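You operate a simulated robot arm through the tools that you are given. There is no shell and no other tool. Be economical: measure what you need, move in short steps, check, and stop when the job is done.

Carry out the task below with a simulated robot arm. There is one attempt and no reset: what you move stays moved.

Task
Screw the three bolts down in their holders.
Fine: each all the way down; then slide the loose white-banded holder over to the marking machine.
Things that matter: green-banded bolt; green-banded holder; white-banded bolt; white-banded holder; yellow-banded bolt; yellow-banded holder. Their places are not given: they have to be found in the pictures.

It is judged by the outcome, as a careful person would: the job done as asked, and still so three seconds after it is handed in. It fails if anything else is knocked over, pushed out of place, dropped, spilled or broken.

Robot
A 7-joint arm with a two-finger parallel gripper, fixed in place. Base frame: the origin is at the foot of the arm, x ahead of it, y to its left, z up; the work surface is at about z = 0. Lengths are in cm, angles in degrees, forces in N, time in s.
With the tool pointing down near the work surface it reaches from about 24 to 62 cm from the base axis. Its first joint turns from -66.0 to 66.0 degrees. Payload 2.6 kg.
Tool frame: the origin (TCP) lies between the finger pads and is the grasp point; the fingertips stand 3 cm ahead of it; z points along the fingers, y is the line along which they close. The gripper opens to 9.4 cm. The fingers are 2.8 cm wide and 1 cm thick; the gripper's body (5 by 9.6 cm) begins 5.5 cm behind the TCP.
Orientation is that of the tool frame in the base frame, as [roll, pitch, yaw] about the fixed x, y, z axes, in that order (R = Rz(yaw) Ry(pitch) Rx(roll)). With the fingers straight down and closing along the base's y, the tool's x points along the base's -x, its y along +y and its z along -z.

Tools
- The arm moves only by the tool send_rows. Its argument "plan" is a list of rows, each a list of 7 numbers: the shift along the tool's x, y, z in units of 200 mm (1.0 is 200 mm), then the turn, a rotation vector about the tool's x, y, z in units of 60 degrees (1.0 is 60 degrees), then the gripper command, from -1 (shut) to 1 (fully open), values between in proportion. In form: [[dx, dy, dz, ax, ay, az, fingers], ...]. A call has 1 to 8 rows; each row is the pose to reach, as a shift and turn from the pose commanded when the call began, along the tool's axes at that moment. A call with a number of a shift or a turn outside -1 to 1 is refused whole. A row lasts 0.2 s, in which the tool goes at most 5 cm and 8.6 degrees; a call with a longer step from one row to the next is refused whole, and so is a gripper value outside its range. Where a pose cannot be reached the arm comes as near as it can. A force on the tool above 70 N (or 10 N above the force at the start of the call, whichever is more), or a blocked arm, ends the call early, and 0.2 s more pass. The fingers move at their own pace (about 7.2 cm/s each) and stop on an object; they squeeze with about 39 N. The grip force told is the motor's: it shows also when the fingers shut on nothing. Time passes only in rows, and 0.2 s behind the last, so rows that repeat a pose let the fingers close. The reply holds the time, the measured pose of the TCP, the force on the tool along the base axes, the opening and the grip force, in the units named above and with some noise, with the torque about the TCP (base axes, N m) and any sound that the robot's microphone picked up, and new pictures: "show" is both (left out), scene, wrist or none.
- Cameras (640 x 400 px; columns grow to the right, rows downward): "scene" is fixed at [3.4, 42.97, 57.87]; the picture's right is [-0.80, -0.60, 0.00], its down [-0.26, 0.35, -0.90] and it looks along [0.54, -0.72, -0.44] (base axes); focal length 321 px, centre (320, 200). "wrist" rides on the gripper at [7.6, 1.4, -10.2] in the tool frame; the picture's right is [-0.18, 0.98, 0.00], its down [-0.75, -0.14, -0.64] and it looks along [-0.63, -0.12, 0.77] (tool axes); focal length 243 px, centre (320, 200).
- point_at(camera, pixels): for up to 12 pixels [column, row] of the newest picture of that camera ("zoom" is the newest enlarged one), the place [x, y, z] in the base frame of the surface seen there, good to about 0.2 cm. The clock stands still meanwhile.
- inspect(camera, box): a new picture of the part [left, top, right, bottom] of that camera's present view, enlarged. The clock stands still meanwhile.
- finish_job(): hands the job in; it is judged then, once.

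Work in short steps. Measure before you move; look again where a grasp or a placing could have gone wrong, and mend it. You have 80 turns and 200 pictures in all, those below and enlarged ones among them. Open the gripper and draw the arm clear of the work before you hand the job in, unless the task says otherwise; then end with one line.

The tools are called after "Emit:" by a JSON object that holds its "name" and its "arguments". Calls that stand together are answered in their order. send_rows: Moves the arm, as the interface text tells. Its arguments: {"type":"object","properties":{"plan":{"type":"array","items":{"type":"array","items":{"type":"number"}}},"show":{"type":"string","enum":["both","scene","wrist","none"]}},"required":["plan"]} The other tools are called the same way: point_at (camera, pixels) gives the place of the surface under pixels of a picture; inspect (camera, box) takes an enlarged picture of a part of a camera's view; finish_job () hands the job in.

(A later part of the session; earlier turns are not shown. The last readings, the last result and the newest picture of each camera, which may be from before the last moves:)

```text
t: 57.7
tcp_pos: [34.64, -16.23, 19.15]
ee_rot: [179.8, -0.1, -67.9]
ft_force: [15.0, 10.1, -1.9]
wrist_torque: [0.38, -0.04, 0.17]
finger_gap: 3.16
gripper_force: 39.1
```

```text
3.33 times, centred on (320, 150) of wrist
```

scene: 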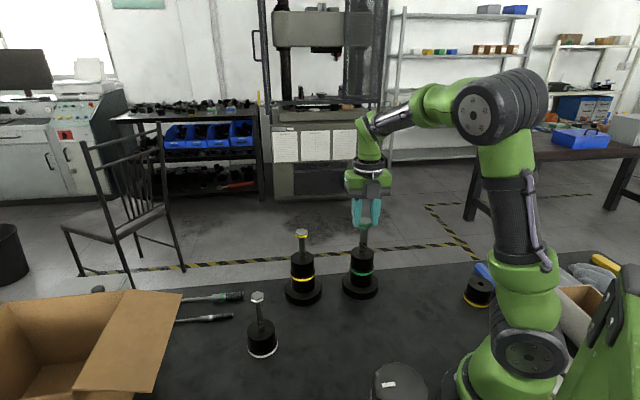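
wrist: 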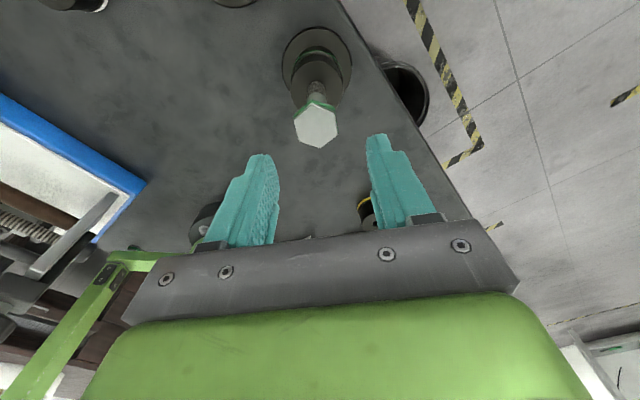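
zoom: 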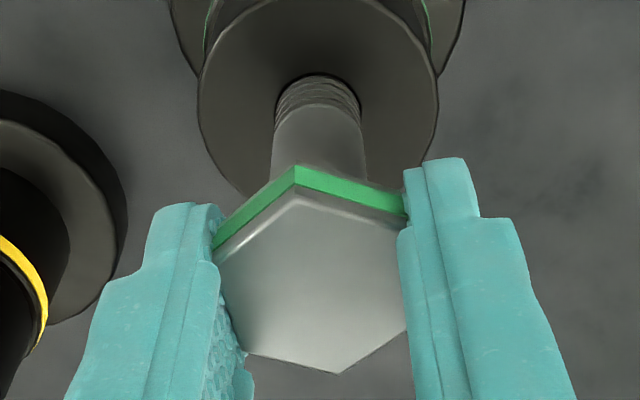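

Gap is still 3.16, so it followed. I turn a bit more in small amounts, watching the arm.

Emit:
{"name": "send_rows", "arguments": {"plan": [[0, 0, 0.002, 0, 0, 0.14, -1], [0, 0, 0.004, 0, 0, 0.28, -1], [0, 0, 0.005, 0, 0, 0.36, -1]], "show": "scene"}}

Emit:
{"name": "inspect", "arguments": {"camera": "scene", "box": [358, 240, 368, 248]}}

Emit:
{"name": "inspect", "arguments": {"camera": "wrist", "box": [260, 90, 380, 210]}}

```text
t: 58.5
tcp_pos: [34.56, -16.47, 19.02]
ee_rot: [-179.9, -0.4, -89.3]
ft_force: [17.8, 6.9, 7.3]
wrist_torque: [-0.59, -0.35, 0.16]
finger_gap: 3.43
gripper_force: 39.1
```

scene: 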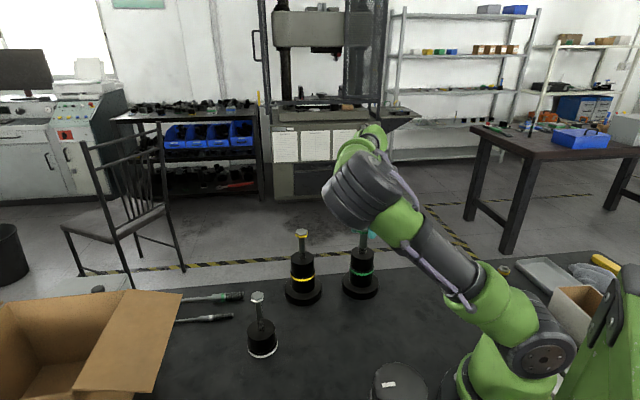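

```text
16.00 times, centred on (363, 244) of scene
```

zoom: 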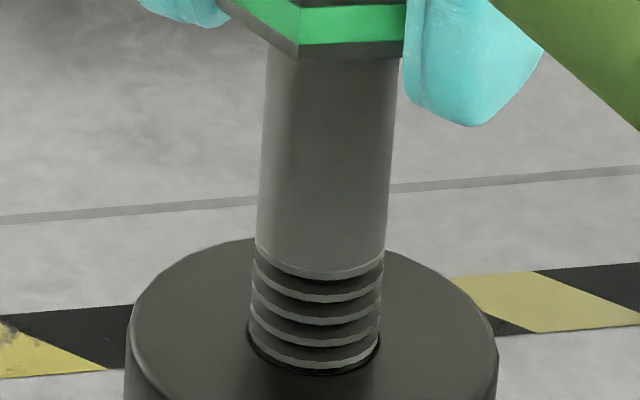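

```text
3.33 times, centred on (320, 150) of wrist
```

zoom: 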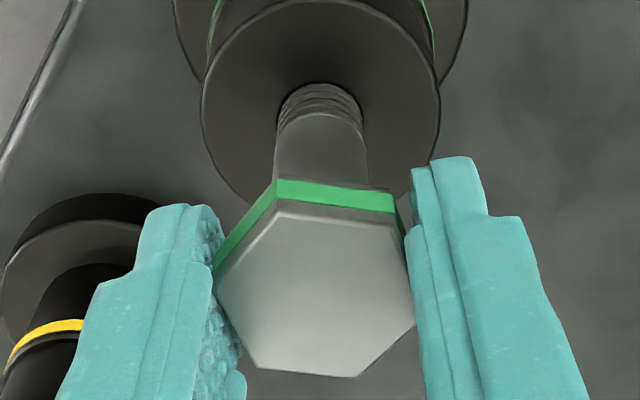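

The pads slipped around the head this time (gap 3.43, shank end unchanged at 279): green is at its stop. I release, lift and start unwinding counter-clockwise.

Emit:
{"name": "send_rows", "arguments": {"plan": [[0, 0, 0, 0, 0, 0, 0.2], [0, 0, -0.12, 0, 0, 0, 0.2], [0, 0, -0.3, 0, 0, -0.14, 0.2], [0, 0, -0.45, 0, 0, -0.28, 0.2], [0, 0, -0.45, 0, 0, -0.42, 0.2], [0, 0, -0.45, 0, 0, -0.56, 0.2], [0, 0, -0.45, 0, 0, -0.7, 0.2], [0, 0, -0.45, 0, 0, -0.84, 0.2]], "show": "none"}}

```text
t: 60.3
tcp_pos: [34.53, -16.28, 28.1]
ee_rot: [179.5, 0.1, -38.6]
ft_force: [0.1, -0.2, 0.7]
wrist_torque: [-0.02, 0.01, -0.02]
finger_gap: 5.65
gripper_force: 0.1
```

Unwinding continues while I travel toward white at safe height.

Emit:
{"name": "send_rows", "arguments": {"plan": [[-0.04, -0.08, 0, 0, 0, -0.14, 0.2], [-0.08, -0.17, 0, 0, 0, -0.28, 0.2], [-0.12, -0.27, 0, 0, 0, -0.42, 0.2], [-0.16, -0.37, 0, 0, 0, -0.56, 0.2], [-0.2, -0.47, 0, 0, 0, -0.7, 0.2], [-0.25, -0.57, 0, 0, 0, -0.84, 0.2], [-0.3, -0.656, 0, 0, 0, -0.98, 0.2], [-0.3, -0.656, 0, 0, 0, -1.0, 0.2]], "show": "none"}}

```text
t: 62.1
tcp_pos: [38.05, -2.17, 27.98]
ee_rot: [179.8, 0.3, 21.4]
ft_force: [-0.3, 0.0, -0.2]
wrist_torque: [-0.02, -0.02, 0.0]
finger_gap: 5.64
gripper_force: 0.0
```

Emit:
{"name": "send_rows", "arguments": {"plan": [[0.06, -0.085, 0, 0, 0, -0.14, 0.2], [0.12, -0.17, 0, 0, 0, -0.28, 0.2], [0.18, -0.255, 0, 0, 0, -0.42, 0.2], [0.24, -0.34, 0, 0, 0, -0.56, 0.2], [0.3, -0.425, 0, 0, 0, -0.7, 0.2], [0.36, -0.51, 0, 0, 0, -0.84, 0.2], [0.424, -0.596, 0, 0, 0, -0.98, 0.2], [0.424, -0.596, 0, 0, 0, -1.0, 0.2]], "show": "none"}}

```text
t: 63.9
tcp_pos: [41.75, 12.09, 27.87]
ee_rot: [-179.7, 0.4, 81.5]
ft_force: [-1.2, -1.2, -0.5]
wrist_torque: [0.04, 0.0, 0.0]
finger_gap: 5.63
gripper_force: 0.1
```

I'm above white; I keep unwinding counter-clockwise (yaw 81→141→201).

Emit:
{"name": "send_rows", "arguments": {"plan": [[0, 0, 0, 0, 0, -0.14, 0.2], [0, 0, 0, 0, 0, -0.28, 0.2], [0, 0, 0, 0, 0, -0.42, 0.2], [0, 0, 0, 0, 0, -0.56, 0.2], [0, 0, 0, 0, 0, -0.7, 0.2], [0, 0, 0, 0, 0, -0.84, 0.2], [0, 0, 0, 0, 0, -0.98, 0.2], [0, 0, 0, 0, 0, -1.0, 0.2]], "show": "none"}}

Emit:
{"name": "send_rows", "arguments": {"plan": [[0, 0, 0, 0, 0, -0.14, 0.2], [0, 0, 0, 0, 0, -0.28, 0.2], [0, 0, 0, 0, 0, -0.42, 0.2], [0, 0, 0, 0, 0, -0.56, 0.2], [0, 0, 0, 0, 0, -0.7, 0.2], [0, 0, 0, 0, 0, -0.84, 0.2], [0, 0, 0, 0, 0, -0.98, 0.2], [0, 0, 0, 0, 0, -1.0, 0.2]], "show": "none"}}

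```text
t: 65.7
tcp_pos: [41.67, 11.88, 27.85]
ee_rot: [-179.6, 0.2, 141.4]
ft_force: [-1.0, -0.1, -0.5]
wrist_torque: [0.0, 0.0, 0.02]
finger_gap: 5.68
gripper_force: 0.0
```

```text
t: 67.5
tcp_pos: [41.58, 11.84, 27.85]
ee_rot: [-179.6, -0.3, -158.6]
ft_force: [0.8, 0.5, -0.3]
wrist_torque: [-0.03, 0.02, 0.01]
finger_gap: 5.64
gripper_force: 0.1
```

Two sends in one go work well. I go on to yaw 252.8 (= -107.2), aligned with white's flats, and look.

Emit:
{"name": "send_rows", "arguments": {"plan": [[0, 0, 0, 0, 0, -0.14, 0.2], [0, 0, 0, 0, 0, -0.28, 0.2], [0, 0, 0, 0, 0, -0.42, 0.2], [0, 0, 0, 0, 0, -0.56, 0.2], [0, 0, 0, 0, 0, -0.7, 0.2], [0, 0, 0, 0, 0, -0.84, 0.2], [0, 0, 0, 0, 0, -0.857, 0.2]], "show": "both"}}

Emit:
{"name": "inspect", "arguments": {"camera": "wrist", "box": [260, 0, 380, 120]}}

```text
t: 69.1
tcp_pos: [41.64, 11.95, 27.77]
ee_rot: [179.8, -0.4, -107.2]
ft_force: [-0.7, -0.2, -0.2]
wrist_torque: [0.02, 0.01, 0.01]
finger_gap: 5.64
gripper_force: 0.0
```

scene: 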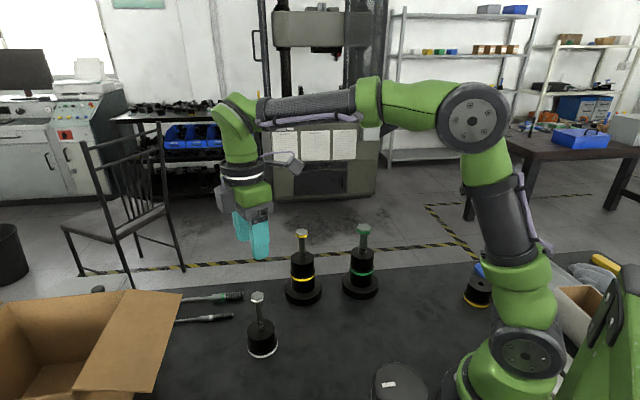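
wrist: 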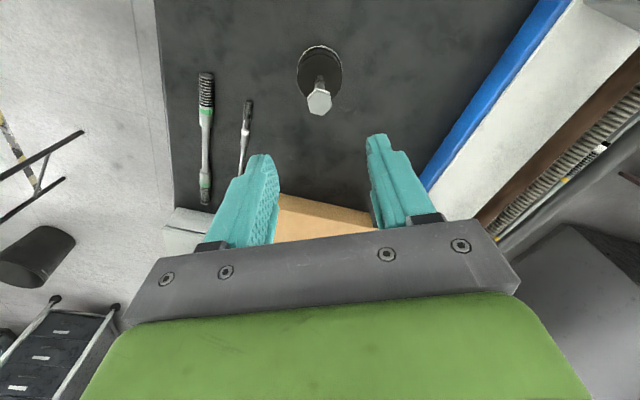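

```text
3.33 times, centred on (320, 60) of wrist
```

zoom: 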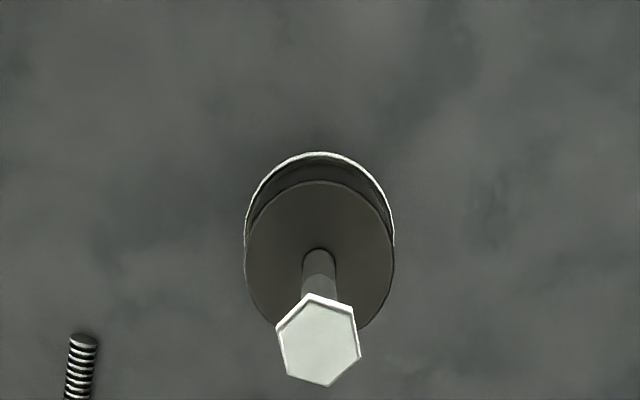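

I measure the white head's centre and corners.

Emit:
{"name": "point_at", "arguments": {"camera": "zoom", "pixels": [[312, 306], [349, 318], [357, 354], [326, 381], [290, 369], [281, 332], [319, 342]]}}

```text
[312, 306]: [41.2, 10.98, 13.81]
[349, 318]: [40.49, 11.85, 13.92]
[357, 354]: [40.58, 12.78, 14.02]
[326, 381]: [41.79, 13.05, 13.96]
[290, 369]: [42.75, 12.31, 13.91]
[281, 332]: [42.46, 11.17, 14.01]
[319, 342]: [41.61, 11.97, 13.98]
```

Centre (41.55,12.0), aligned. I descend and close on the head, then read forces.

Emit:
{"name": "send_rows", "arguments": {"plan": [[0, 0, 0.2, 0, 0, 0, 0.2], [0, 0, 0.4, 0, 0, 0, 0.2], [0, 0, 0.5, 0, 0, 0, 0], [0, 0, 0.594, 0, 0, 0, -0.3], [0, 0, 0.594, 0, 0, 0, -0.3], [0, 0, 0.594, 0, 0, 0, -1], [0, 0, 0.594, 0, 0, 0, -1]], "show": "both"}}

Emit:
{"name": "inspect", "arguments": {"camera": "scene", "box": [230, 265, 290, 365]}}

Emit:
{"name": "inspect", "arguments": {"camera": "scene", "box": [256, 318, 266, 326]}}

```text
t: 70.7
tcp_pos: [41.68, 11.87, 15.81]
ee_rot: [179.9, -0.4, -107.3]
ft_force: [2.7, 1.5, -2.2]
wrist_torque: [0.16, -0.14, -0.01]
finger_gap: 2.13
gripper_force: 39.1
```

scene: 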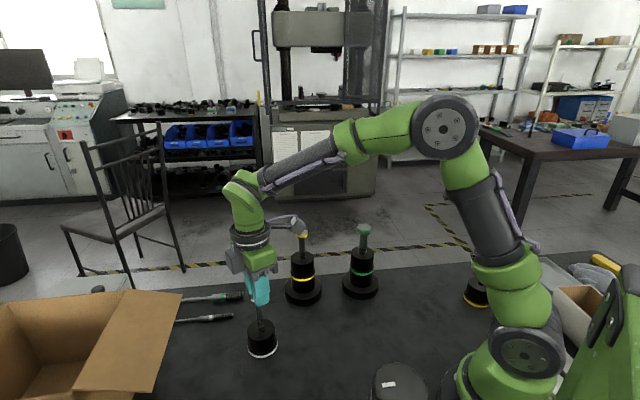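
wrist: 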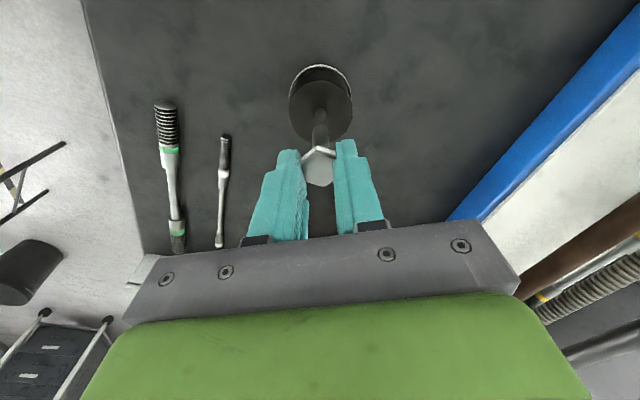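

```text
4.00 times, centred on (260, 315) of scene
```

zoom: 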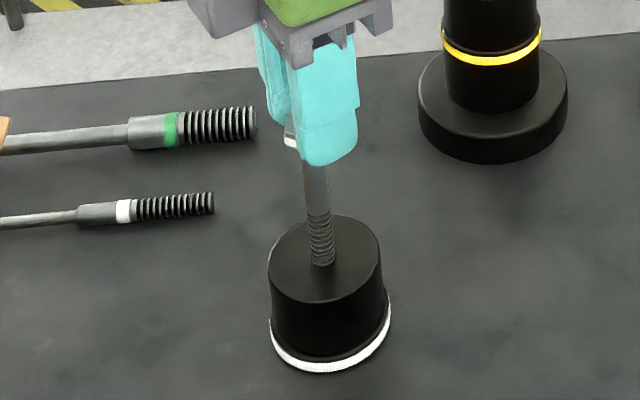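

```text
16.00 times, centred on (261, 322) of scene
```

zoom: 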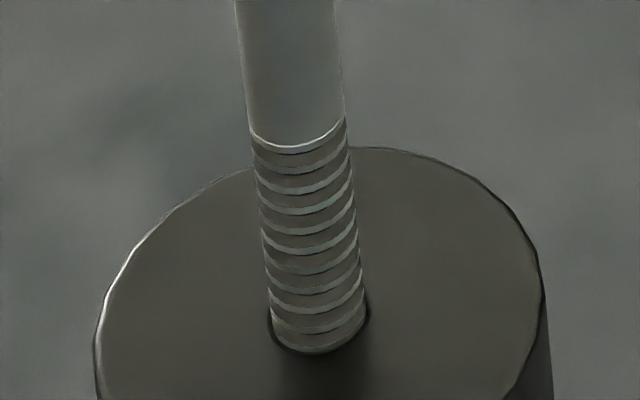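

Clean grip (forces ~3 N). I turn 60° clockwise, following down ~0.25 cm, and check whether the bolt sinks or the holder spins.

Emit:
{"name": "send_rows", "arguments": {"plan": [[0, 0, 0.002, 0, 0, 0.14, -1], [0, 0, 0.004, 0, 0, 0.28, -1], [0, 0, 0.006, 0, 0, 0.42, -1], [0, 0, 0.008, 0, 0, 0.56, -1], [0, 0, 0.01, 0, 0, 0.7, -1], [0, 0, 0.012, 0, 0, 0.84, -1], [0, 0, 0.0125, 0, 0, 0.98, -1], [0, 0, 0.0125, 0, 0, 1.0, -1]], "show": "none"}}

Emit:
{"name": "inspect", "arguments": {"camera": "scene", "box": [230, 265, 290, 365]}}

Emit:
{"name": "inspect", "arguments": {"camera": "scene", "box": [256, 318, 266, 326]}}

```text
t: 72.5
tcp_pos: [41.6, 11.68, 15.69]
ee_rot: [-179.6, -0.2, -167.5]
ft_force: [0.7, -1.0, -3.0]
wrist_torque: [-0.08, 0.12, 0.03]
finger_gap: 2.12
gripper_force: 39.3
```

```text
4.00 times, centred on (260, 315) of scene
```

zoom: 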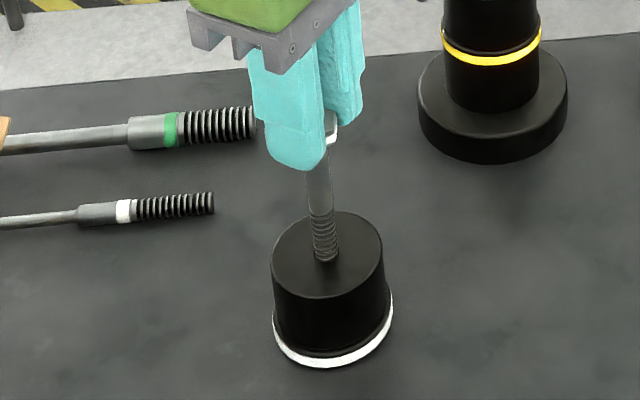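

```text
16.00 times, centred on (261, 322) of scene
```

zoom: 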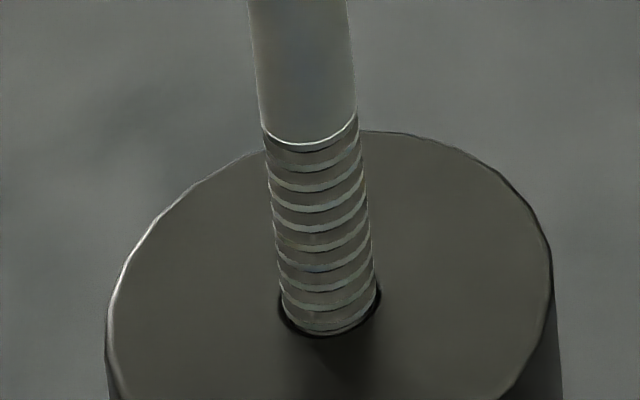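

The thread gap closed by only ~10 px and the holder shifted slightly; I check its height and tilt by measuring its top and band.

Emit:
{"name": "point_at", "arguments": {"camera": "scene", "pixels": [[253, 323], [270, 318], [262, 333], [258, 330], [268, 328], [262, 340], [262, 354], [250, 348], [275, 346]]}}

Emit:
{"name": "inspect", "arguments": {"camera": "scene", "box": [245, 335, 280, 360]}}

Emit:
{"name": "inspect", "arguments": {"camera": "wrist", "box": [240, 40, 400, 200]}}

```text
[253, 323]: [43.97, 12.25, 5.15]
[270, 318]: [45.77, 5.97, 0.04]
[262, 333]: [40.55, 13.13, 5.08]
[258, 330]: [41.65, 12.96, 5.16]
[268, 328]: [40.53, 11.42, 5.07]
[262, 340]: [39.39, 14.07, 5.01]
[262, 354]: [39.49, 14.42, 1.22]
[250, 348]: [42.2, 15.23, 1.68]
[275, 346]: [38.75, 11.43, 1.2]
```

```text
16.00 times, centred on (262, 348) of scene
```

zoom: 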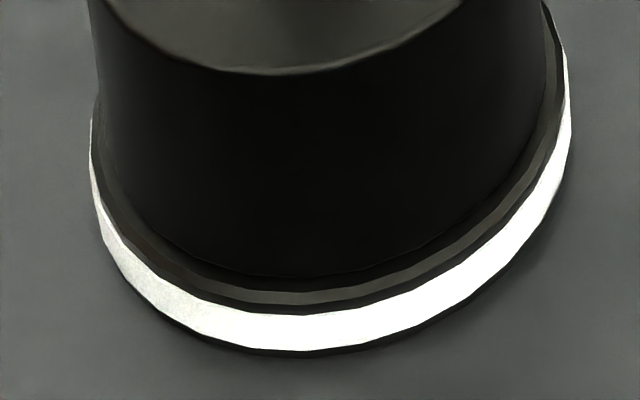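

```text
2.50 times, centred on (320, 120) of wrist
```

zoom: 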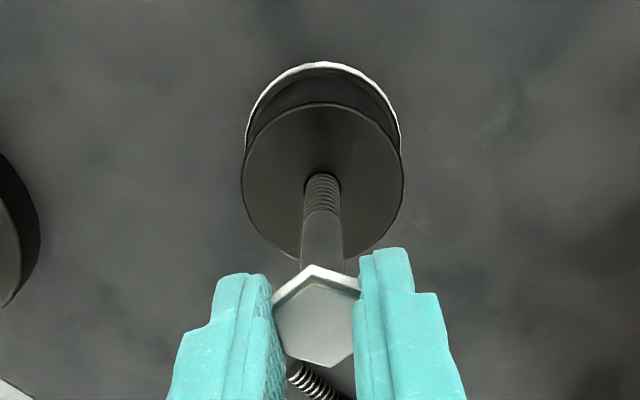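

The holder stands flat (top z≈5.1). I make two more 60° strokes, pressing slightly downward so the holder's base holds, then compare.

Emit:
{"name": "send_rows", "arguments": {"plan": [[0, 0, 0.005, 0, 0, 0.14, -1], [0, 0, 0.007, 0, 0, 0.28, -1], [0, 0, 0.01, 0, 0, 0.42, -1], [0, 0, 0.012, 0, 0, 0.56, -1], [0, 0, 0.014, 0, 0, 0.7, -1], [0, 0, 0.016, 0, 0, 0.84, -1], [0, 0, 0.017, 0, 0, 0.98, -1], [0, 0, 0.017, 0, 0, 1.0, -1]], "show": "none"}}

Emit:
{"name": "send_rows", "arguments": {"plan": [[0, 0, 0.002, 0, 0, 0.14, -1], [0, 0, 0.004, 0, 0, 0.28, -1], [0, 0, 0.006, 0, 0, 0.42, -1], [0, 0, 0.008, 0, 0, 0.56, -1], [0, 0, 0.01, 0, 0, 0.7, -1], [0, 0, 0.012, 0, 0, 0.84, -1], [0, 0, 0.0125, 0, 0, 0.98, -1], [0, 0, 0.0125, 0, 0, 1.0, -1]], "show": "none"}}

Emit:
{"name": "inspect", "arguments": {"camera": "scene", "box": [230, 265, 290, 365]}}

Emit:
{"name": "inspect", "arguments": {"camera": "scene", "box": [256, 318, 266, 326]}}

```text
t: 74.3
tcp_pos: [41.68, 11.86, 15.38]
ee_rot: [-179.7, 0.2, 132.5]
ft_force: [-1.3, 3.4, 13.2]
wrist_torque: [0.86, 0.68, 0.01]
finger_gap: 2.15
gripper_force: 39.4
```

```text
t: 76.1
tcp_pos: [41.61, 11.72, 15.23]
ee_rot: [180.0, 0.3, 72.5]
ft_force: [2.5, -1.4, 15.6]
wrist_torque: [0.44, -0.33, -0.02]
finger_gap: 2.09
gripper_force: 39.3
```

```text
4.00 times, centred on (260, 315) of scene
```

zoom: 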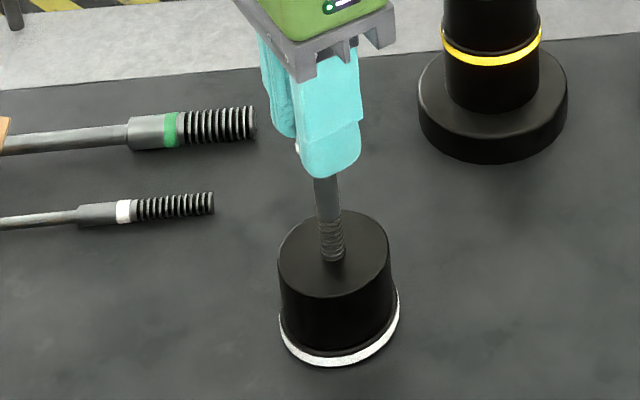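

```text
16.00 times, centred on (261, 322) of scene
```

zoom: 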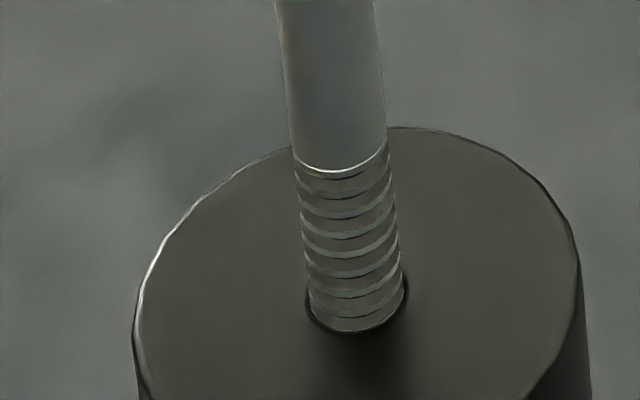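

Now it sinks properly (gap 192→157 px over 120°). I do one more stroke, open in place, and unwind 240° in the same batch, then look.

Emit:
{"name": "send_rows", "arguments": {"plan": [[0, 0, 0.001, 0, 0, 0.14, -1], [0, 0, 0.003, 0, 0, 0.28, -1], [0, 0, 0.005, 0, 0, 0.42, -1], [0, 0, 0.007, 0, 0, 0.56, -1], [0, 0, 0.009, 0, 0, 0.7, -1], [0, 0, 0.01, 0, 0, 0.84, -1], [0, 0, 0.011, 0, 0, 0.98, -1], [0, 0, 0.011, 0, 0, 1.0, -1]], "show": "none"}}

Emit:
{"name": "send_rows", "arguments": {"plan": [[0, 0, -0.005, 0, 0, 0, -0.1], [0, 0, -0.005, 0, 0, 0, 0.1], [0, 0, -0.005, 0, 0, 0, 0.1]], "show": "none"}}

Emit:
{"name": "inspect", "arguments": {"camera": "scene", "box": [230, 265, 290, 365]}}

Emit:
{"name": "inspect", "arguments": {"camera": "scene", "box": [256, 318, 266, 326]}}

Emit:
{"name": "inspect", "arguments": {"camera": "wrist", "box": [240, 40, 400, 200]}}

```text
t: 77.9
tcp_pos: [41.64, 11.76, 15.03]
ee_rot: [179.6, 0.4, 12.5]
ft_force: [2.5, -6.4, 17.8]
wrist_torque: [-0.28, -0.19, -0.04]
finger_gap: 2.15
gripper_force: 39.0
```

```text
t: 78.7
tcp_pos: [41.54, 11.81, 15.05]
ee_rot: [179.6, 0.2, 12.7]
ft_force: [0.0, 0.6, 0.4]
wrist_torque: [0.01, 0.01, 0.02]
finger_gap: 5.15
gripper_force: 0.2
```

```text
4.00 times, centred on (260, 315) of scene
```

zoom: 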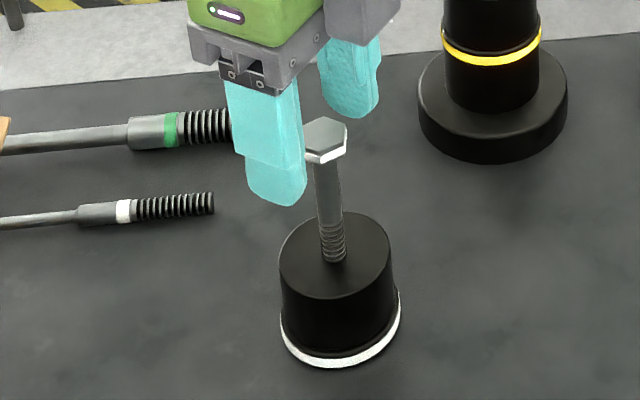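

```text
16.00 times, centred on (261, 322) of scene
```

zoom: 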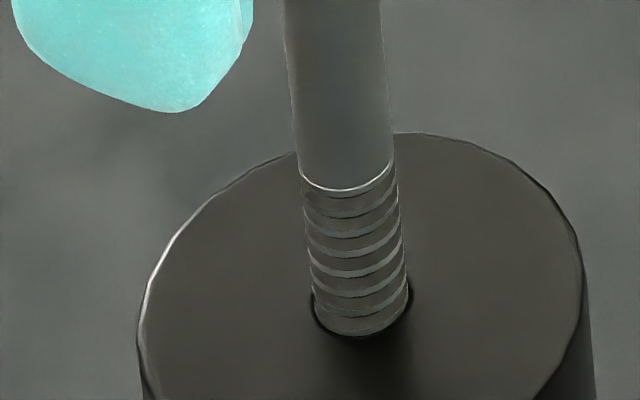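

```text
2.50 times, centred on (320, 120) of wrist
```

zoom: 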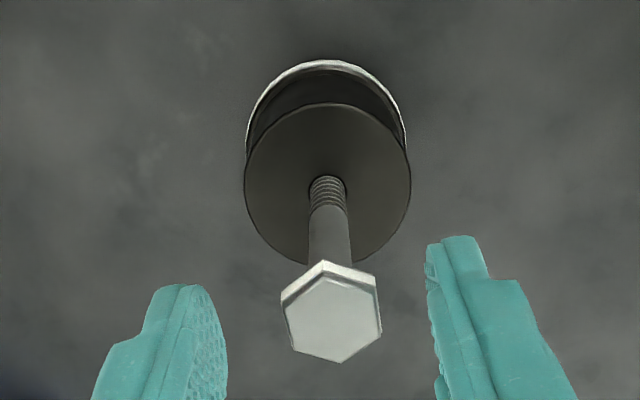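

The bolt is ~0.8 cm down and stands upright. I unwind 240° in place with open fingers.

Emit:
{"name": "send_rows", "arguments": {"plan": [[0, 0, 0, 0, 0, -0.14, 0.1], [0, 0, 0, 0, 0, -0.28, 0.1], [0, 0, 0, 0, 0, -0.42, 0.1], [0, 0, 0, 0, 0, -0.56, 0.1], [0, 0, 0, 0, 0, -0.7, 0.1], [0, 0, 0, 0, 0, -0.84, 0.1], [0, 0, 0, 0, 0, -0.98, 0.1], [0, 0, 0, 0, 0, -1.0, 0.1]], "show": "none"}}

Emit:
{"name": "send_rows", "arguments": {"plan": [[0, 0, 0, 0, 0, -0.14, 0.1], [0, 0, 0, 0, 0, -0.28, 0.1], [0, 0, 0, 0, 0, -0.42, 0.1], [0, 0, 0, 0, 0, -0.56, 0.1], [0, 0, 0, 0, 0, -0.7, 0.1], [0, 0, 0, 0, 0, -0.84, 0.1], [0, 0, 0, 0, 0, -0.98, 0.1], [0, 0, 0, 0, 0, -1.0, 0.1]], "show": "none"}}

Emit:
{"name": "send_rows", "arguments": {"plan": [[0, 0, 0, 0, 0, -0.14, 0.1], [0, 0, 0, 0, 0, -0.28, 0.1], [0, 0, 0, 0, 0, -0.42, 0.1], [0, 0, 0, 0, 0, -0.56, 0.1], [0, 0, 0, 0, 0, -0.7, 0.1], [0, 0, 0, 0, 0, -0.84, 0.1], [0, 0, 0, 0, 0, -0.98, 0.1], [0, 0, 0, 0, 0, -1.0, 0.1]], "show": "none"}}

Emit:
{"name": "send_rows", "arguments": {"plan": [[0, 0, 0, 0, 0, -0.14, 0.1], [0, 0, 0, 0, 0, -0.28, 0.1], [0, 0, 0, 0, 0, -0.42, 0.1], [0, 0, 0, 0, 0, -0.56, 0.1], [0, 0, 0, 0, 0, -0.7, 0.1], [0, 0, 0, 0, 0, -0.84, 0.1], [0, 0, 0, 0, 0, -0.98, 0.1], [0, 0, 0, 0, 0, -1.0, 0.1]], "show": "none"}}

Emit:
{"name": "inspect", "arguments": {"camera": "wrist", "box": [240, 40, 400, 200]}}

Emit:
{"name": "inspect", "arguments": {"camera": "scene", "box": [230, 265, 290, 365]}}

```text
t: 80.5
tcp_pos: [41.67, 11.92, 15.04]
ee_rot: [-179.9, 0.4, 72.8]
ft_force: [-0.4, 0.0, -0.2]
wrist_torque: [0.04, -0.01, 0.0]
finger_gap: 5.18
gripper_force: 0.0
```

```text
t: 82.3
tcp_pos: [41.68, 11.85, 15.04]
ee_rot: [-179.6, 0.1, 132.7]
ft_force: [-0.3, -0.5, 0.5]
wrist_torque: [0.01, -0.04, 0.01]
finger_gap: 5.16
gripper_force: 0.0
```

```text
t: 84.1
tcp_pos: [41.74, 11.68, 15.01]
ee_rot: [-179.7, -0.3, -167.2]
ft_force: [-0.6, 0.3, 1.0]
wrist_torque: [-0.01, 0.02, 0.01]
finger_gap: 5.15
gripper_force: 0.0
```

```text
t: 85.9
tcp_pos: [41.87, 11.88, 15.07]
ee_rot: [179.9, -0.5, -107.2]
ft_force: [1.1, 0.4, 0.7]
wrist_torque: [-0.02, 0.0, 0.02]
finger_gap: 5.15
gripper_force: 0.1
```

```text
2.50 times, centred on (320, 120) of wrist
```

zoom: 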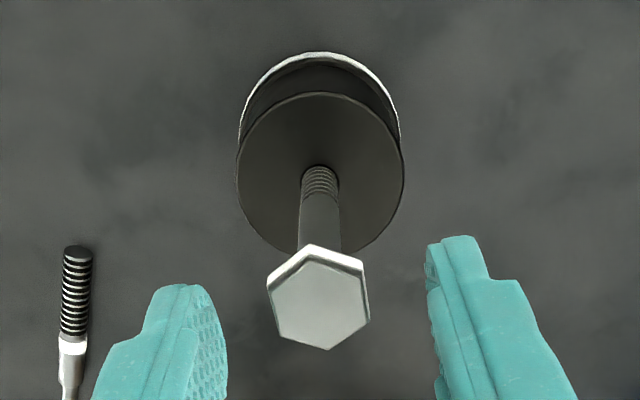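

```text
4.00 times, centred on (260, 315) of scene
```

zoom: 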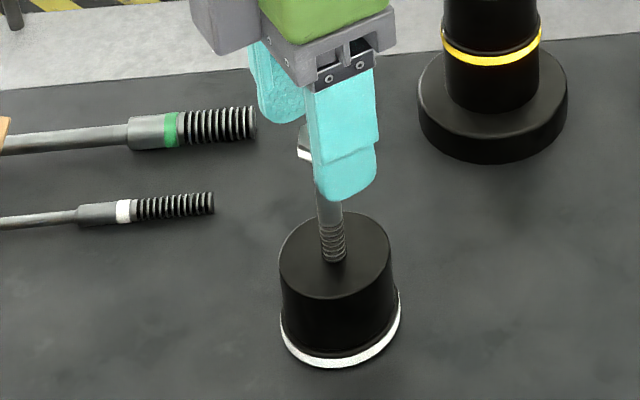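

Head aligned and nearly centred. I grip (with 0.2 cm recentring) and make two strokes, then check.

Emit:
{"name": "send_rows", "arguments": {"plan": [[0, 0.01, 0.003, 0, 0, 0, 0.1], [0, 0.01, 0.003, 0, 0, 0, -0.4], [0, 0.01, 0.003, 0, 0, 0, -1], [0, 0.01, 0.003, 0, 0, 0, -1], [0, 0.01, 0.003, 0, 0, 0, -1]], "show": "none"}}

Emit:
{"name": "send_rows", "arguments": {"plan": [[0, 0, 0.004, 0, 0, 0.14, -1], [0, 0, 0.006, 0, 0, 0.28, -1], [0, 0, 0.008, 0, 0, 0.42, -1], [0, 0, 0.01, 0, 0, 0.56, -1], [0, 0, 0.012, 0, 0, 0.7, -1], [0, 0, 0.014, 0, 0, 0.84, -1], [0, 0, 0.015, 0, 0, 0.98, -1], [0, 0, 0.015, 0, 0, 1.0, -1]], "show": "none"}}

Emit:
{"name": "send_rows", "arguments": {"plan": [[0, 0, 0.002, 0, 0, 0.14, -1], [0, 0, 0.004, 0, 0, 0.28, -1], [0, 0, 0.006, 0, 0, 0.42, -1], [0, 0, 0.007, 0, 0, 0.56, -1], [0, 0, 0.008, 0, 0, 0.7, -1], [0, 0, 0.01, 0, 0, 0.84, -1], [0, 0, 0.011, 0, 0, 0.98, -1], [0, 0, 0.011, 0, 0, 1.0, -1]], "show": "none"}}

Emit:
{"name": "inspect", "arguments": {"camera": "scene", "box": [230, 265, 290, 365]}}

Emit:
{"name": "inspect", "arguments": {"camera": "scene", "box": [256, 318, 266, 326]}}

Emit:
{"name": "inspect", "arguments": {"camera": "wrist", "box": [240, 40, 400, 200]}}

```text
t: 87.1
tcp_pos: [41.43, 11.87, 15.02]
ee_rot: [-179.9, -0.4, -107.3]
ft_force: [3.0, -0.6, 0.3]
wrist_torque: [0.03, -0.22, -0.04]
finger_gap: 2.12
gripper_force: 38.9
```

```text
t: 88.9
tcp_pos: [41.42, 11.86, 14.73]
ee_rot: [-179.5, 0.0, -167.4]
ft_force: [4.9, -7.3, 20.5]
wrist_torque: [-0.43, -0.26, 0.03]
finger_gap: 2.12
gripper_force: 38.9
```

```text
t: 90.7
tcp_pos: [41.47, 11.93, 14.56]
ee_rot: [-179.6, 0.0, 132.6]
ft_force: [-5.3, -9.8, 30.2]
wrist_torque: [-0.27, 0.46, -0.02]
finger_gap: 2.11
gripper_force: 39.1
```

```text
4.00 times, centred on (260, 315) of scene
```

zoom: 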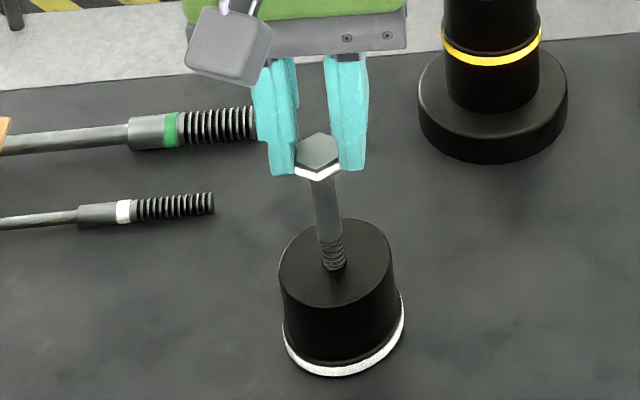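

```text
16.00 times, centred on (261, 322) of scene
```

zoom: 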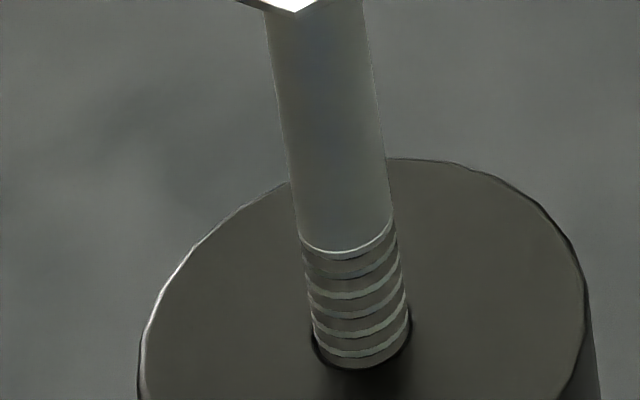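

```text
2.50 times, centred on (320, 120) of wrist
```

zoom: 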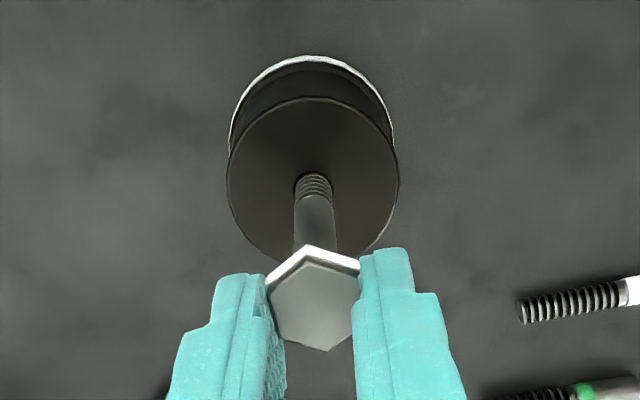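

Gap now 113 px; still sinking. Down force is 30 N, so I follow less and make two more strokes.

Emit:
{"name": "send_rows", "arguments": {"plan": [[0, 0, 0, 0, 0, 0.14, -1], [0, 0, 0, 0, 0, 0.28, -1], [0, 0, 0, 0, 0, 0.42, -1], [0, 0, 0.001, 0, 0, 0.56, -1], [0, 0, 0.002, 0, 0, 0.7, -1], [0, 0, 0.003, 0, 0, 0.84, -1], [0, 0, 0.004, 0, 0, 0.98, -1], [0, 0, 0.004, 0, 0, 1.0, -1]], "show": "none"}}

Emit:
{"name": "inspect", "arguments": {"camera": "scene", "box": [256, 318, 266, 326]}}

Emit:
{"name": "inspect", "arguments": {"camera": "wrist", "box": [240, 40, 400, 200]}}

Emit:
{"name": "send_rows", "arguments": {"plan": [[0, 0, 0.001, 0, 0, 0.14, -1], [0, 0, 0.002, 0, 0, 0.28, -1], [0, 0, 0.003, 0, 0, 0.42, -1], [0, 0, 0.004, 0, 0, 0.56, -1], [0, 0, 0.005, 0, 0, 0.7, -1], [0, 0, 0.006, 0, 0, 0.84, -1], [0, 0, 0.007, 0, 0, 0.98, -1], [0, 0, 0.007, 0, 0, 1.0, -1]], "show": "none"}}

Emit:
{"name": "inspect", "arguments": {"camera": "scene", "box": [256, 318, 266, 326]}}

Emit:
{"name": "inspect", "arguments": {"camera": "wrist", "box": [240, 40, 400, 200]}}

```text
t: 92.5
tcp_pos: [41.44, 11.95, 14.29]
ee_rot: [-179.9, 0.4, 72.6]
ft_force: [-0.5, 5.0, 4.8]
wrist_torque: [0.79, -0.31, 0.15]
finger_gap: 2.12
gripper_force: 39.5
```

```text
16.00 times, centred on (261, 322) of scene
```

zoom: 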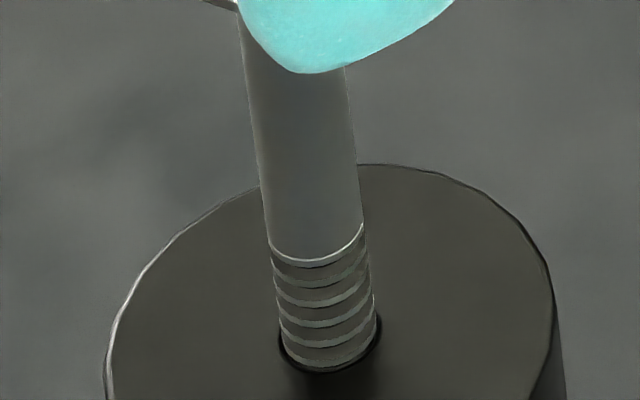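

```text
2.50 times, centred on (320, 120) of wrist
```

zoom: 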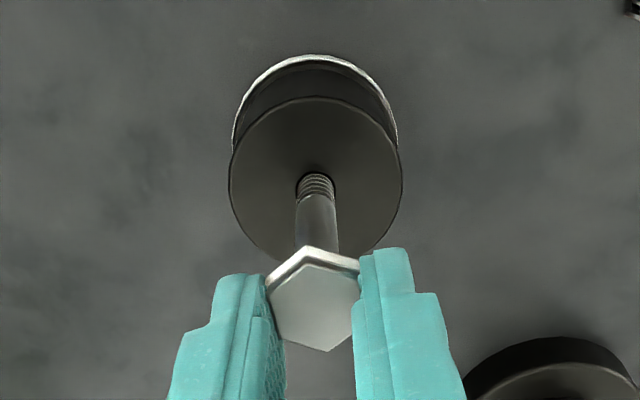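

```text
t: 94.3
tcp_pos: [41.39, 11.98, 14.32]
ee_rot: [179.7, 0.1, 12.7]
ft_force: [3.0, 5.5, 12.3]
wrist_torque: [0.32, -1.02, 0.14]
finger_gap: 2.12
gripper_force: 38.9
```

```text
16.00 times, centred on (261, 322) of scene
```

zoom: 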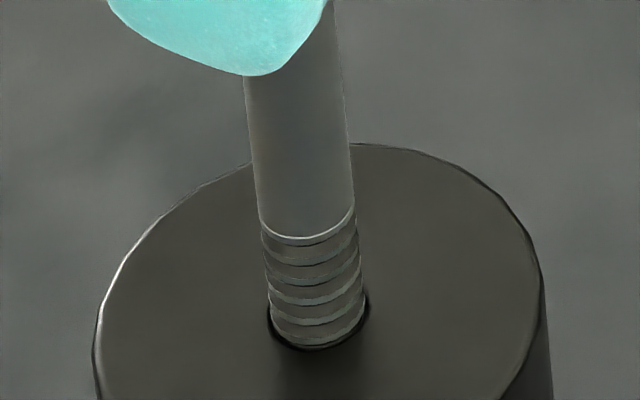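

```text
2.50 times, centred on (320, 120) of wrist
```

zoom: 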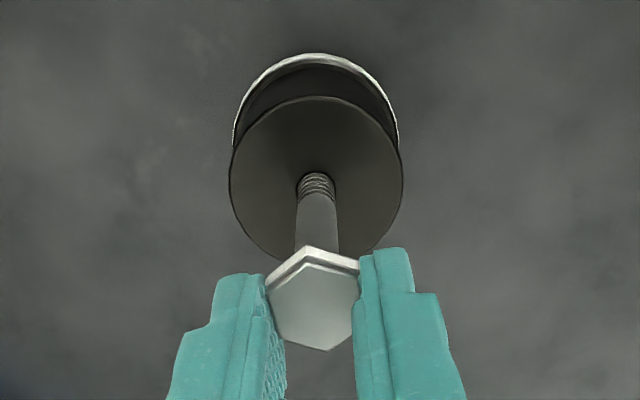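

In the last two strokes the gap hardly changed (113→108→106 px) while turning torque rose to 0.15 N·m: it's probably at its stop with the loose holder spinning along. To be sure I unwind 120°, regrip, and do firm down-pressed strokes.

Emit:
{"name": "send_rows", "arguments": {"plan": [[0, 0, -0.004, 0, 0, 0, -0.1], [0, 0, -0.004, 0, 0, 0, 0.1], [0, 0, -0.004, 0, 0, 0, 0.1], [0, 0, -0.004, 0, 0, -0.14, 0.1], [0, 0, -0.004, 0, 0, -0.28, 0.1], [0, 0, -0.004, 0, 0, -0.42, 0.1], [0, 0, -0.004, 0, 0, -0.56, 0.1], [0, 0, -0.004, 0, 0, -0.7, 0.1]], "show": "none"}}

Emit:
{"name": "send_rows", "arguments": {"plan": [[0, 0, 0, 0, 0, -0.14, 0.1], [0, 0, 0, 0, 0, -0.28, 0.1], [0, 0, 0, 0, 0, -0.42, 0.1], [0, 0, 0, 0, 0, -0.56, 0.1], [0, 0, 0, 0, 0, -0.7, 0.1], [0, 0, 0, 0, 0, -0.84, 0.1], [0, 0, 0, 0, 0, -0.98, 0.1], [0, 0, 0, 0, 0, -1.0, 0.1]], "show": "none"}}

Emit:
{"name": "send_rows", "arguments": {"plan": [[0, 0, 0, 0, 0, -0.14, 0.1], [0, 0, 0, 0, 0, -0.28, 0.1], [0, 0, 0, 0, 0, -0.3, 0.1], [0, 0, 0, 0, 0, -0.3, -0.4], [0, 0, 0, 0, 0, -0.3, -1], [0, 0, 0, 0, 0, -0.3, -1], [0, 0, 0.01, 0, 0, -0.3, -1], [0, 0, 0.018, 0, 0, -0.3, -1]], "show": "none"}}

Emit:
{"name": "inspect", "arguments": {"camera": "scene", "box": [256, 318, 266, 326]}}

Emit:
{"name": "inspect", "arguments": {"camera": "wrist", "box": [240, 40, 400, 200]}}

```text
t: 96.1
tcp_pos: [41.47, 11.84, 14.33]
ee_rot: [-180.0, 0.4, 54.9]
ft_force: [-0.7, 0.1, 0.1]
wrist_torque: [0.0, -0.01, 0.0]
finger_gap: 5.17
gripper_force: 0.0
```

```text
t: 97.9
tcp_pos: [41.44, 11.88, 14.23]
ee_rot: [-179.7, 0.3, 114.7]
ft_force: [-0.1, 0.4, -0.5]
wrist_torque: [0.04, -0.01, 0.0]
finger_gap: 5.18
gripper_force: 0.0
```

```text
t: 99.7
tcp_pos: [41.58, 12.06, 14.2]
ee_rot: [179.9, 0.2, 132.7]
ft_force: [2.6, 7.3, 29.3]
wrist_torque: [0.36, 0.07, 0.01]
finger_gap: 2.11
gripper_force: 39.1
```

```text
16.00 times, centred on (261, 322) of scene
```

zoom: 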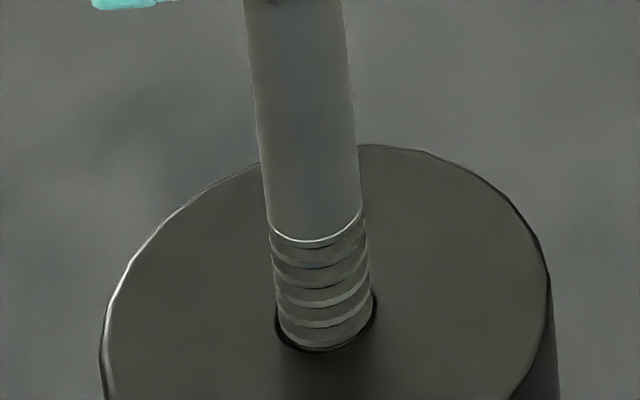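

```text
2.50 times, centred on (320, 120) of wrist
```

zoom: 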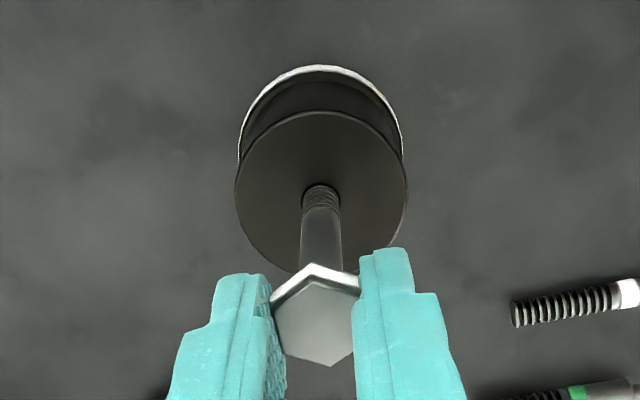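

Pressed with 29 N and gripped; baseline gap is shank 241 → rim 350 (≈108 px). I make the firm 60° stroke, then another, reading torque each time.

Emit:
{"name": "send_rows", "arguments": {"plan": [[0, 0, 0, 0, 0, 0.14, -1], [0, 0, 0.002, 0, 0, 0.28, -1], [0, 0, 0.004, 0, 0, 0.42, -1], [0, 0, 0.004, 0, 0, 0.56, -1]], "show": "none"}}

Emit:
{"name": "send_rows", "arguments": {"plan": [[0, 0, 0.002, 0, 0, 0.14, -1], [0, 0, 0.004, 0, 0, 0.28, -1], [0, 0, 0.005, 0, 0, 0.42, -1], [0, 0, 0.005, 0, 0, 0.56, -1]], "show": "none"}}

Emit:
{"name": "inspect", "arguments": {"camera": "scene", "box": [256, 318, 266, 326]}}

Emit:
{"name": "inspect", "arguments": {"camera": "wrist", "box": [240, 40, 400, 200]}}

```text
t: 100.7
tcp_pos: [41.49, 11.9, 13.87]
ee_rot: [180.0, 0.2, 98.9]
ft_force: [1.1, -0.6, 28.7]
wrist_torque: [-0.03, -0.04, 0.15]
finger_gap: 2.16
gripper_force: 39.3
```

```text
t: 101.7
tcp_pos: [41.57, 11.81, 13.92]
ee_rot: [179.9, 0.4, 65.3]
ft_force: [-0.3, 1.2, 28.2]
wrist_torque: [0.04, 0.02, 0.17]
finger_gap: 2.12
gripper_force: 38.8
```

```text
16.00 times, centred on (261, 322) of scene
```

zoom: 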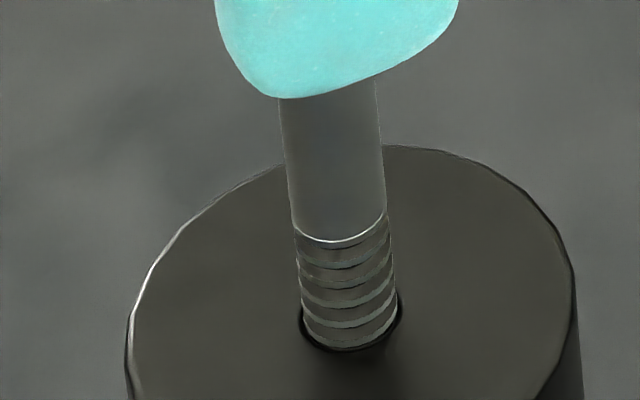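

```text
2.50 times, centred on (320, 120) of wrist
```

zoom: 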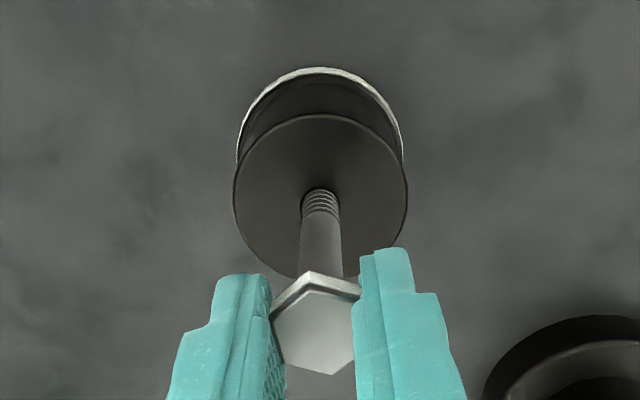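

Even pressed with 28 N the gap stays 108 px while torque is 0.15–0.17 N·m, so white is at its stop. For sliding, I open and lower along the shaft (tips just above the holder top) and grip the shank for a low, stiff hold.

Emit:
{"name": "send_rows", "arguments": {"plan": [[0, 0, -0.01, 0, 0, 0, -0.2], [0, 0, -0.01, 0, 0, 0, 0], [0, 0, 0.08, 0, 0, 0, 0], [0, 0, 0.17, 0, 0, 0, 0], [0, 0, 0.255, 0, 0, 0, 0], [0, 0, 0.255, 0, 0, 0, -0.6], [0, 0, 0.255, 0, 0, 0, -1], [0, 0, 0.255, 0, 0, 0, -1]], "show": "both"}}

Emit:
{"name": "inspect", "arguments": {"camera": "scene", "box": [230, 265, 290, 365]}}

```text
t: 103.5
tcp_pos: [41.5, 11.85, 8.76]
ee_rot: [180.0, 0.5, 65.5]
ft_force: [2.3, -1.1, -0.3]
wrist_torque: [0.05, -0.09, -0.01]
finger_gap: 2.11
gripper_force: 39.0
```

scene: 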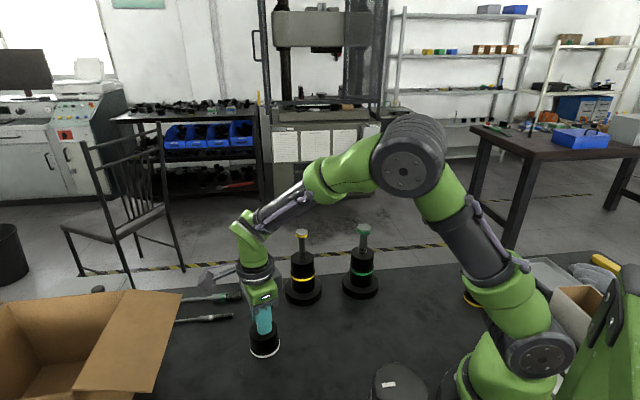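
wrist: 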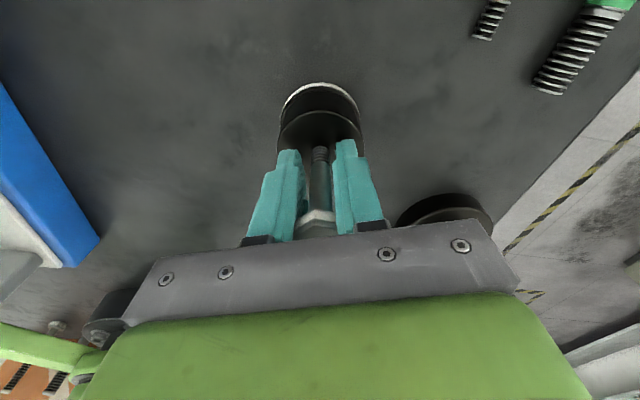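

```text
4.00 times, centred on (260, 315) of scene
```

zoom: 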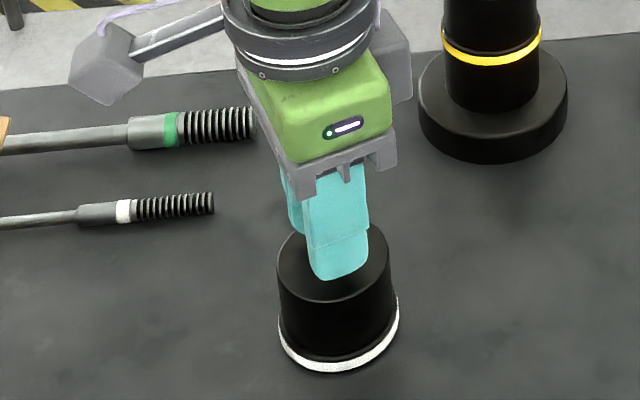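

The fingers hold the head flats with the shank enclosed (gap 2.11); the side forces are ~2 N. I slide slowly 12 cm toward the machine's plate edge (direction (-0.71,0.70)).

Emit:
{"name": "send_rows", "arguments": {"plan": [[0.0128, -0.035, 0, 0, 0, 0, -1], [0.0384, -0.1057, 0, 0, 0, 0, -1], [0.064, -0.176, 0, 0, 0, 0, -1], [0.09, -0.247, 0, 0, 0, 0, -1], [0.115, -0.317, 0, 0, 0, 0, -1], [0.141, -0.388, 0, 0, 0, 0, -1], [0.166, -0.458, 0, 0, 0, 0, -1], [0.192, -0.529, 0, 0, 0, 0, -1]], "show": "both"}}

Emit:
{"name": "inspect", "arguments": {"camera": "wrist", "box": [0, 0, 420, 260]}}

```text
t: 105.3
tcp_pos: [33.39, 19.76, 8.63]
ee_rot: [-179.9, 0.4, 65.5]
ft_force: [2.7, -2.2, 4.5]
wrist_torque: [-0.01, 0.02, 0.0]
finger_gap: 2.12
gripper_force: 38.9
```

scene: 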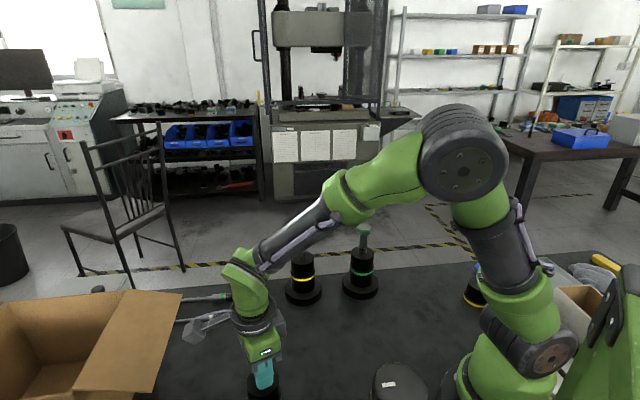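
wrist: 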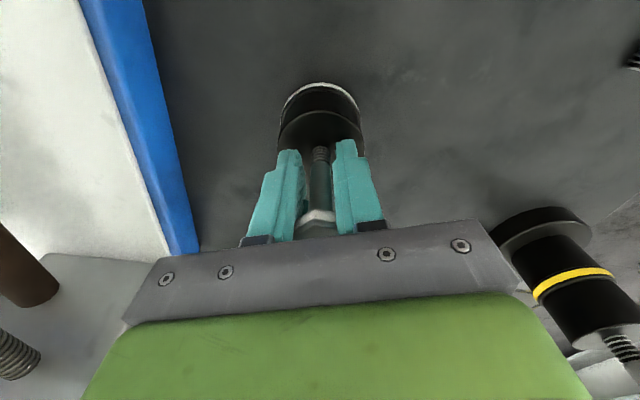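

```text
1.52 times, centred on (210, 130) of wrist
```

zoom: 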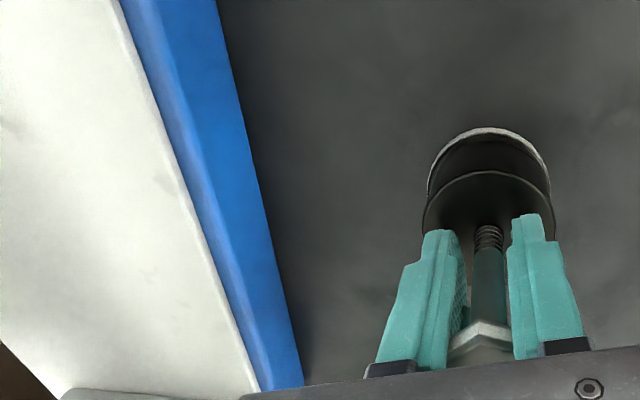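

Sliding went smoothly, holder upright. I measure the plate's near edge along its foot and the holder's side before the last stretch.

Emit:
{"name": "point_at", "arguments": {"camera": "wrist", "pixels": [[150, 40], [165, 100], [180, 160], [192, 215], [200, 100], [240, 100], [284, 125], [282, 105], [320, 84], [120, 100]]}}

```text
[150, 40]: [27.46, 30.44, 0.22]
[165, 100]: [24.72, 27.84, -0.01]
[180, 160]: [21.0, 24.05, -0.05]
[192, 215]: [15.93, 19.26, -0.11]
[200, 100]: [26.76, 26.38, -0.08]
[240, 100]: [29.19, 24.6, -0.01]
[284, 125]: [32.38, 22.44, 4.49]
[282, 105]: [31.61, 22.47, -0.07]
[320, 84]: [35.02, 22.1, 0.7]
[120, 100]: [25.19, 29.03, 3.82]
```

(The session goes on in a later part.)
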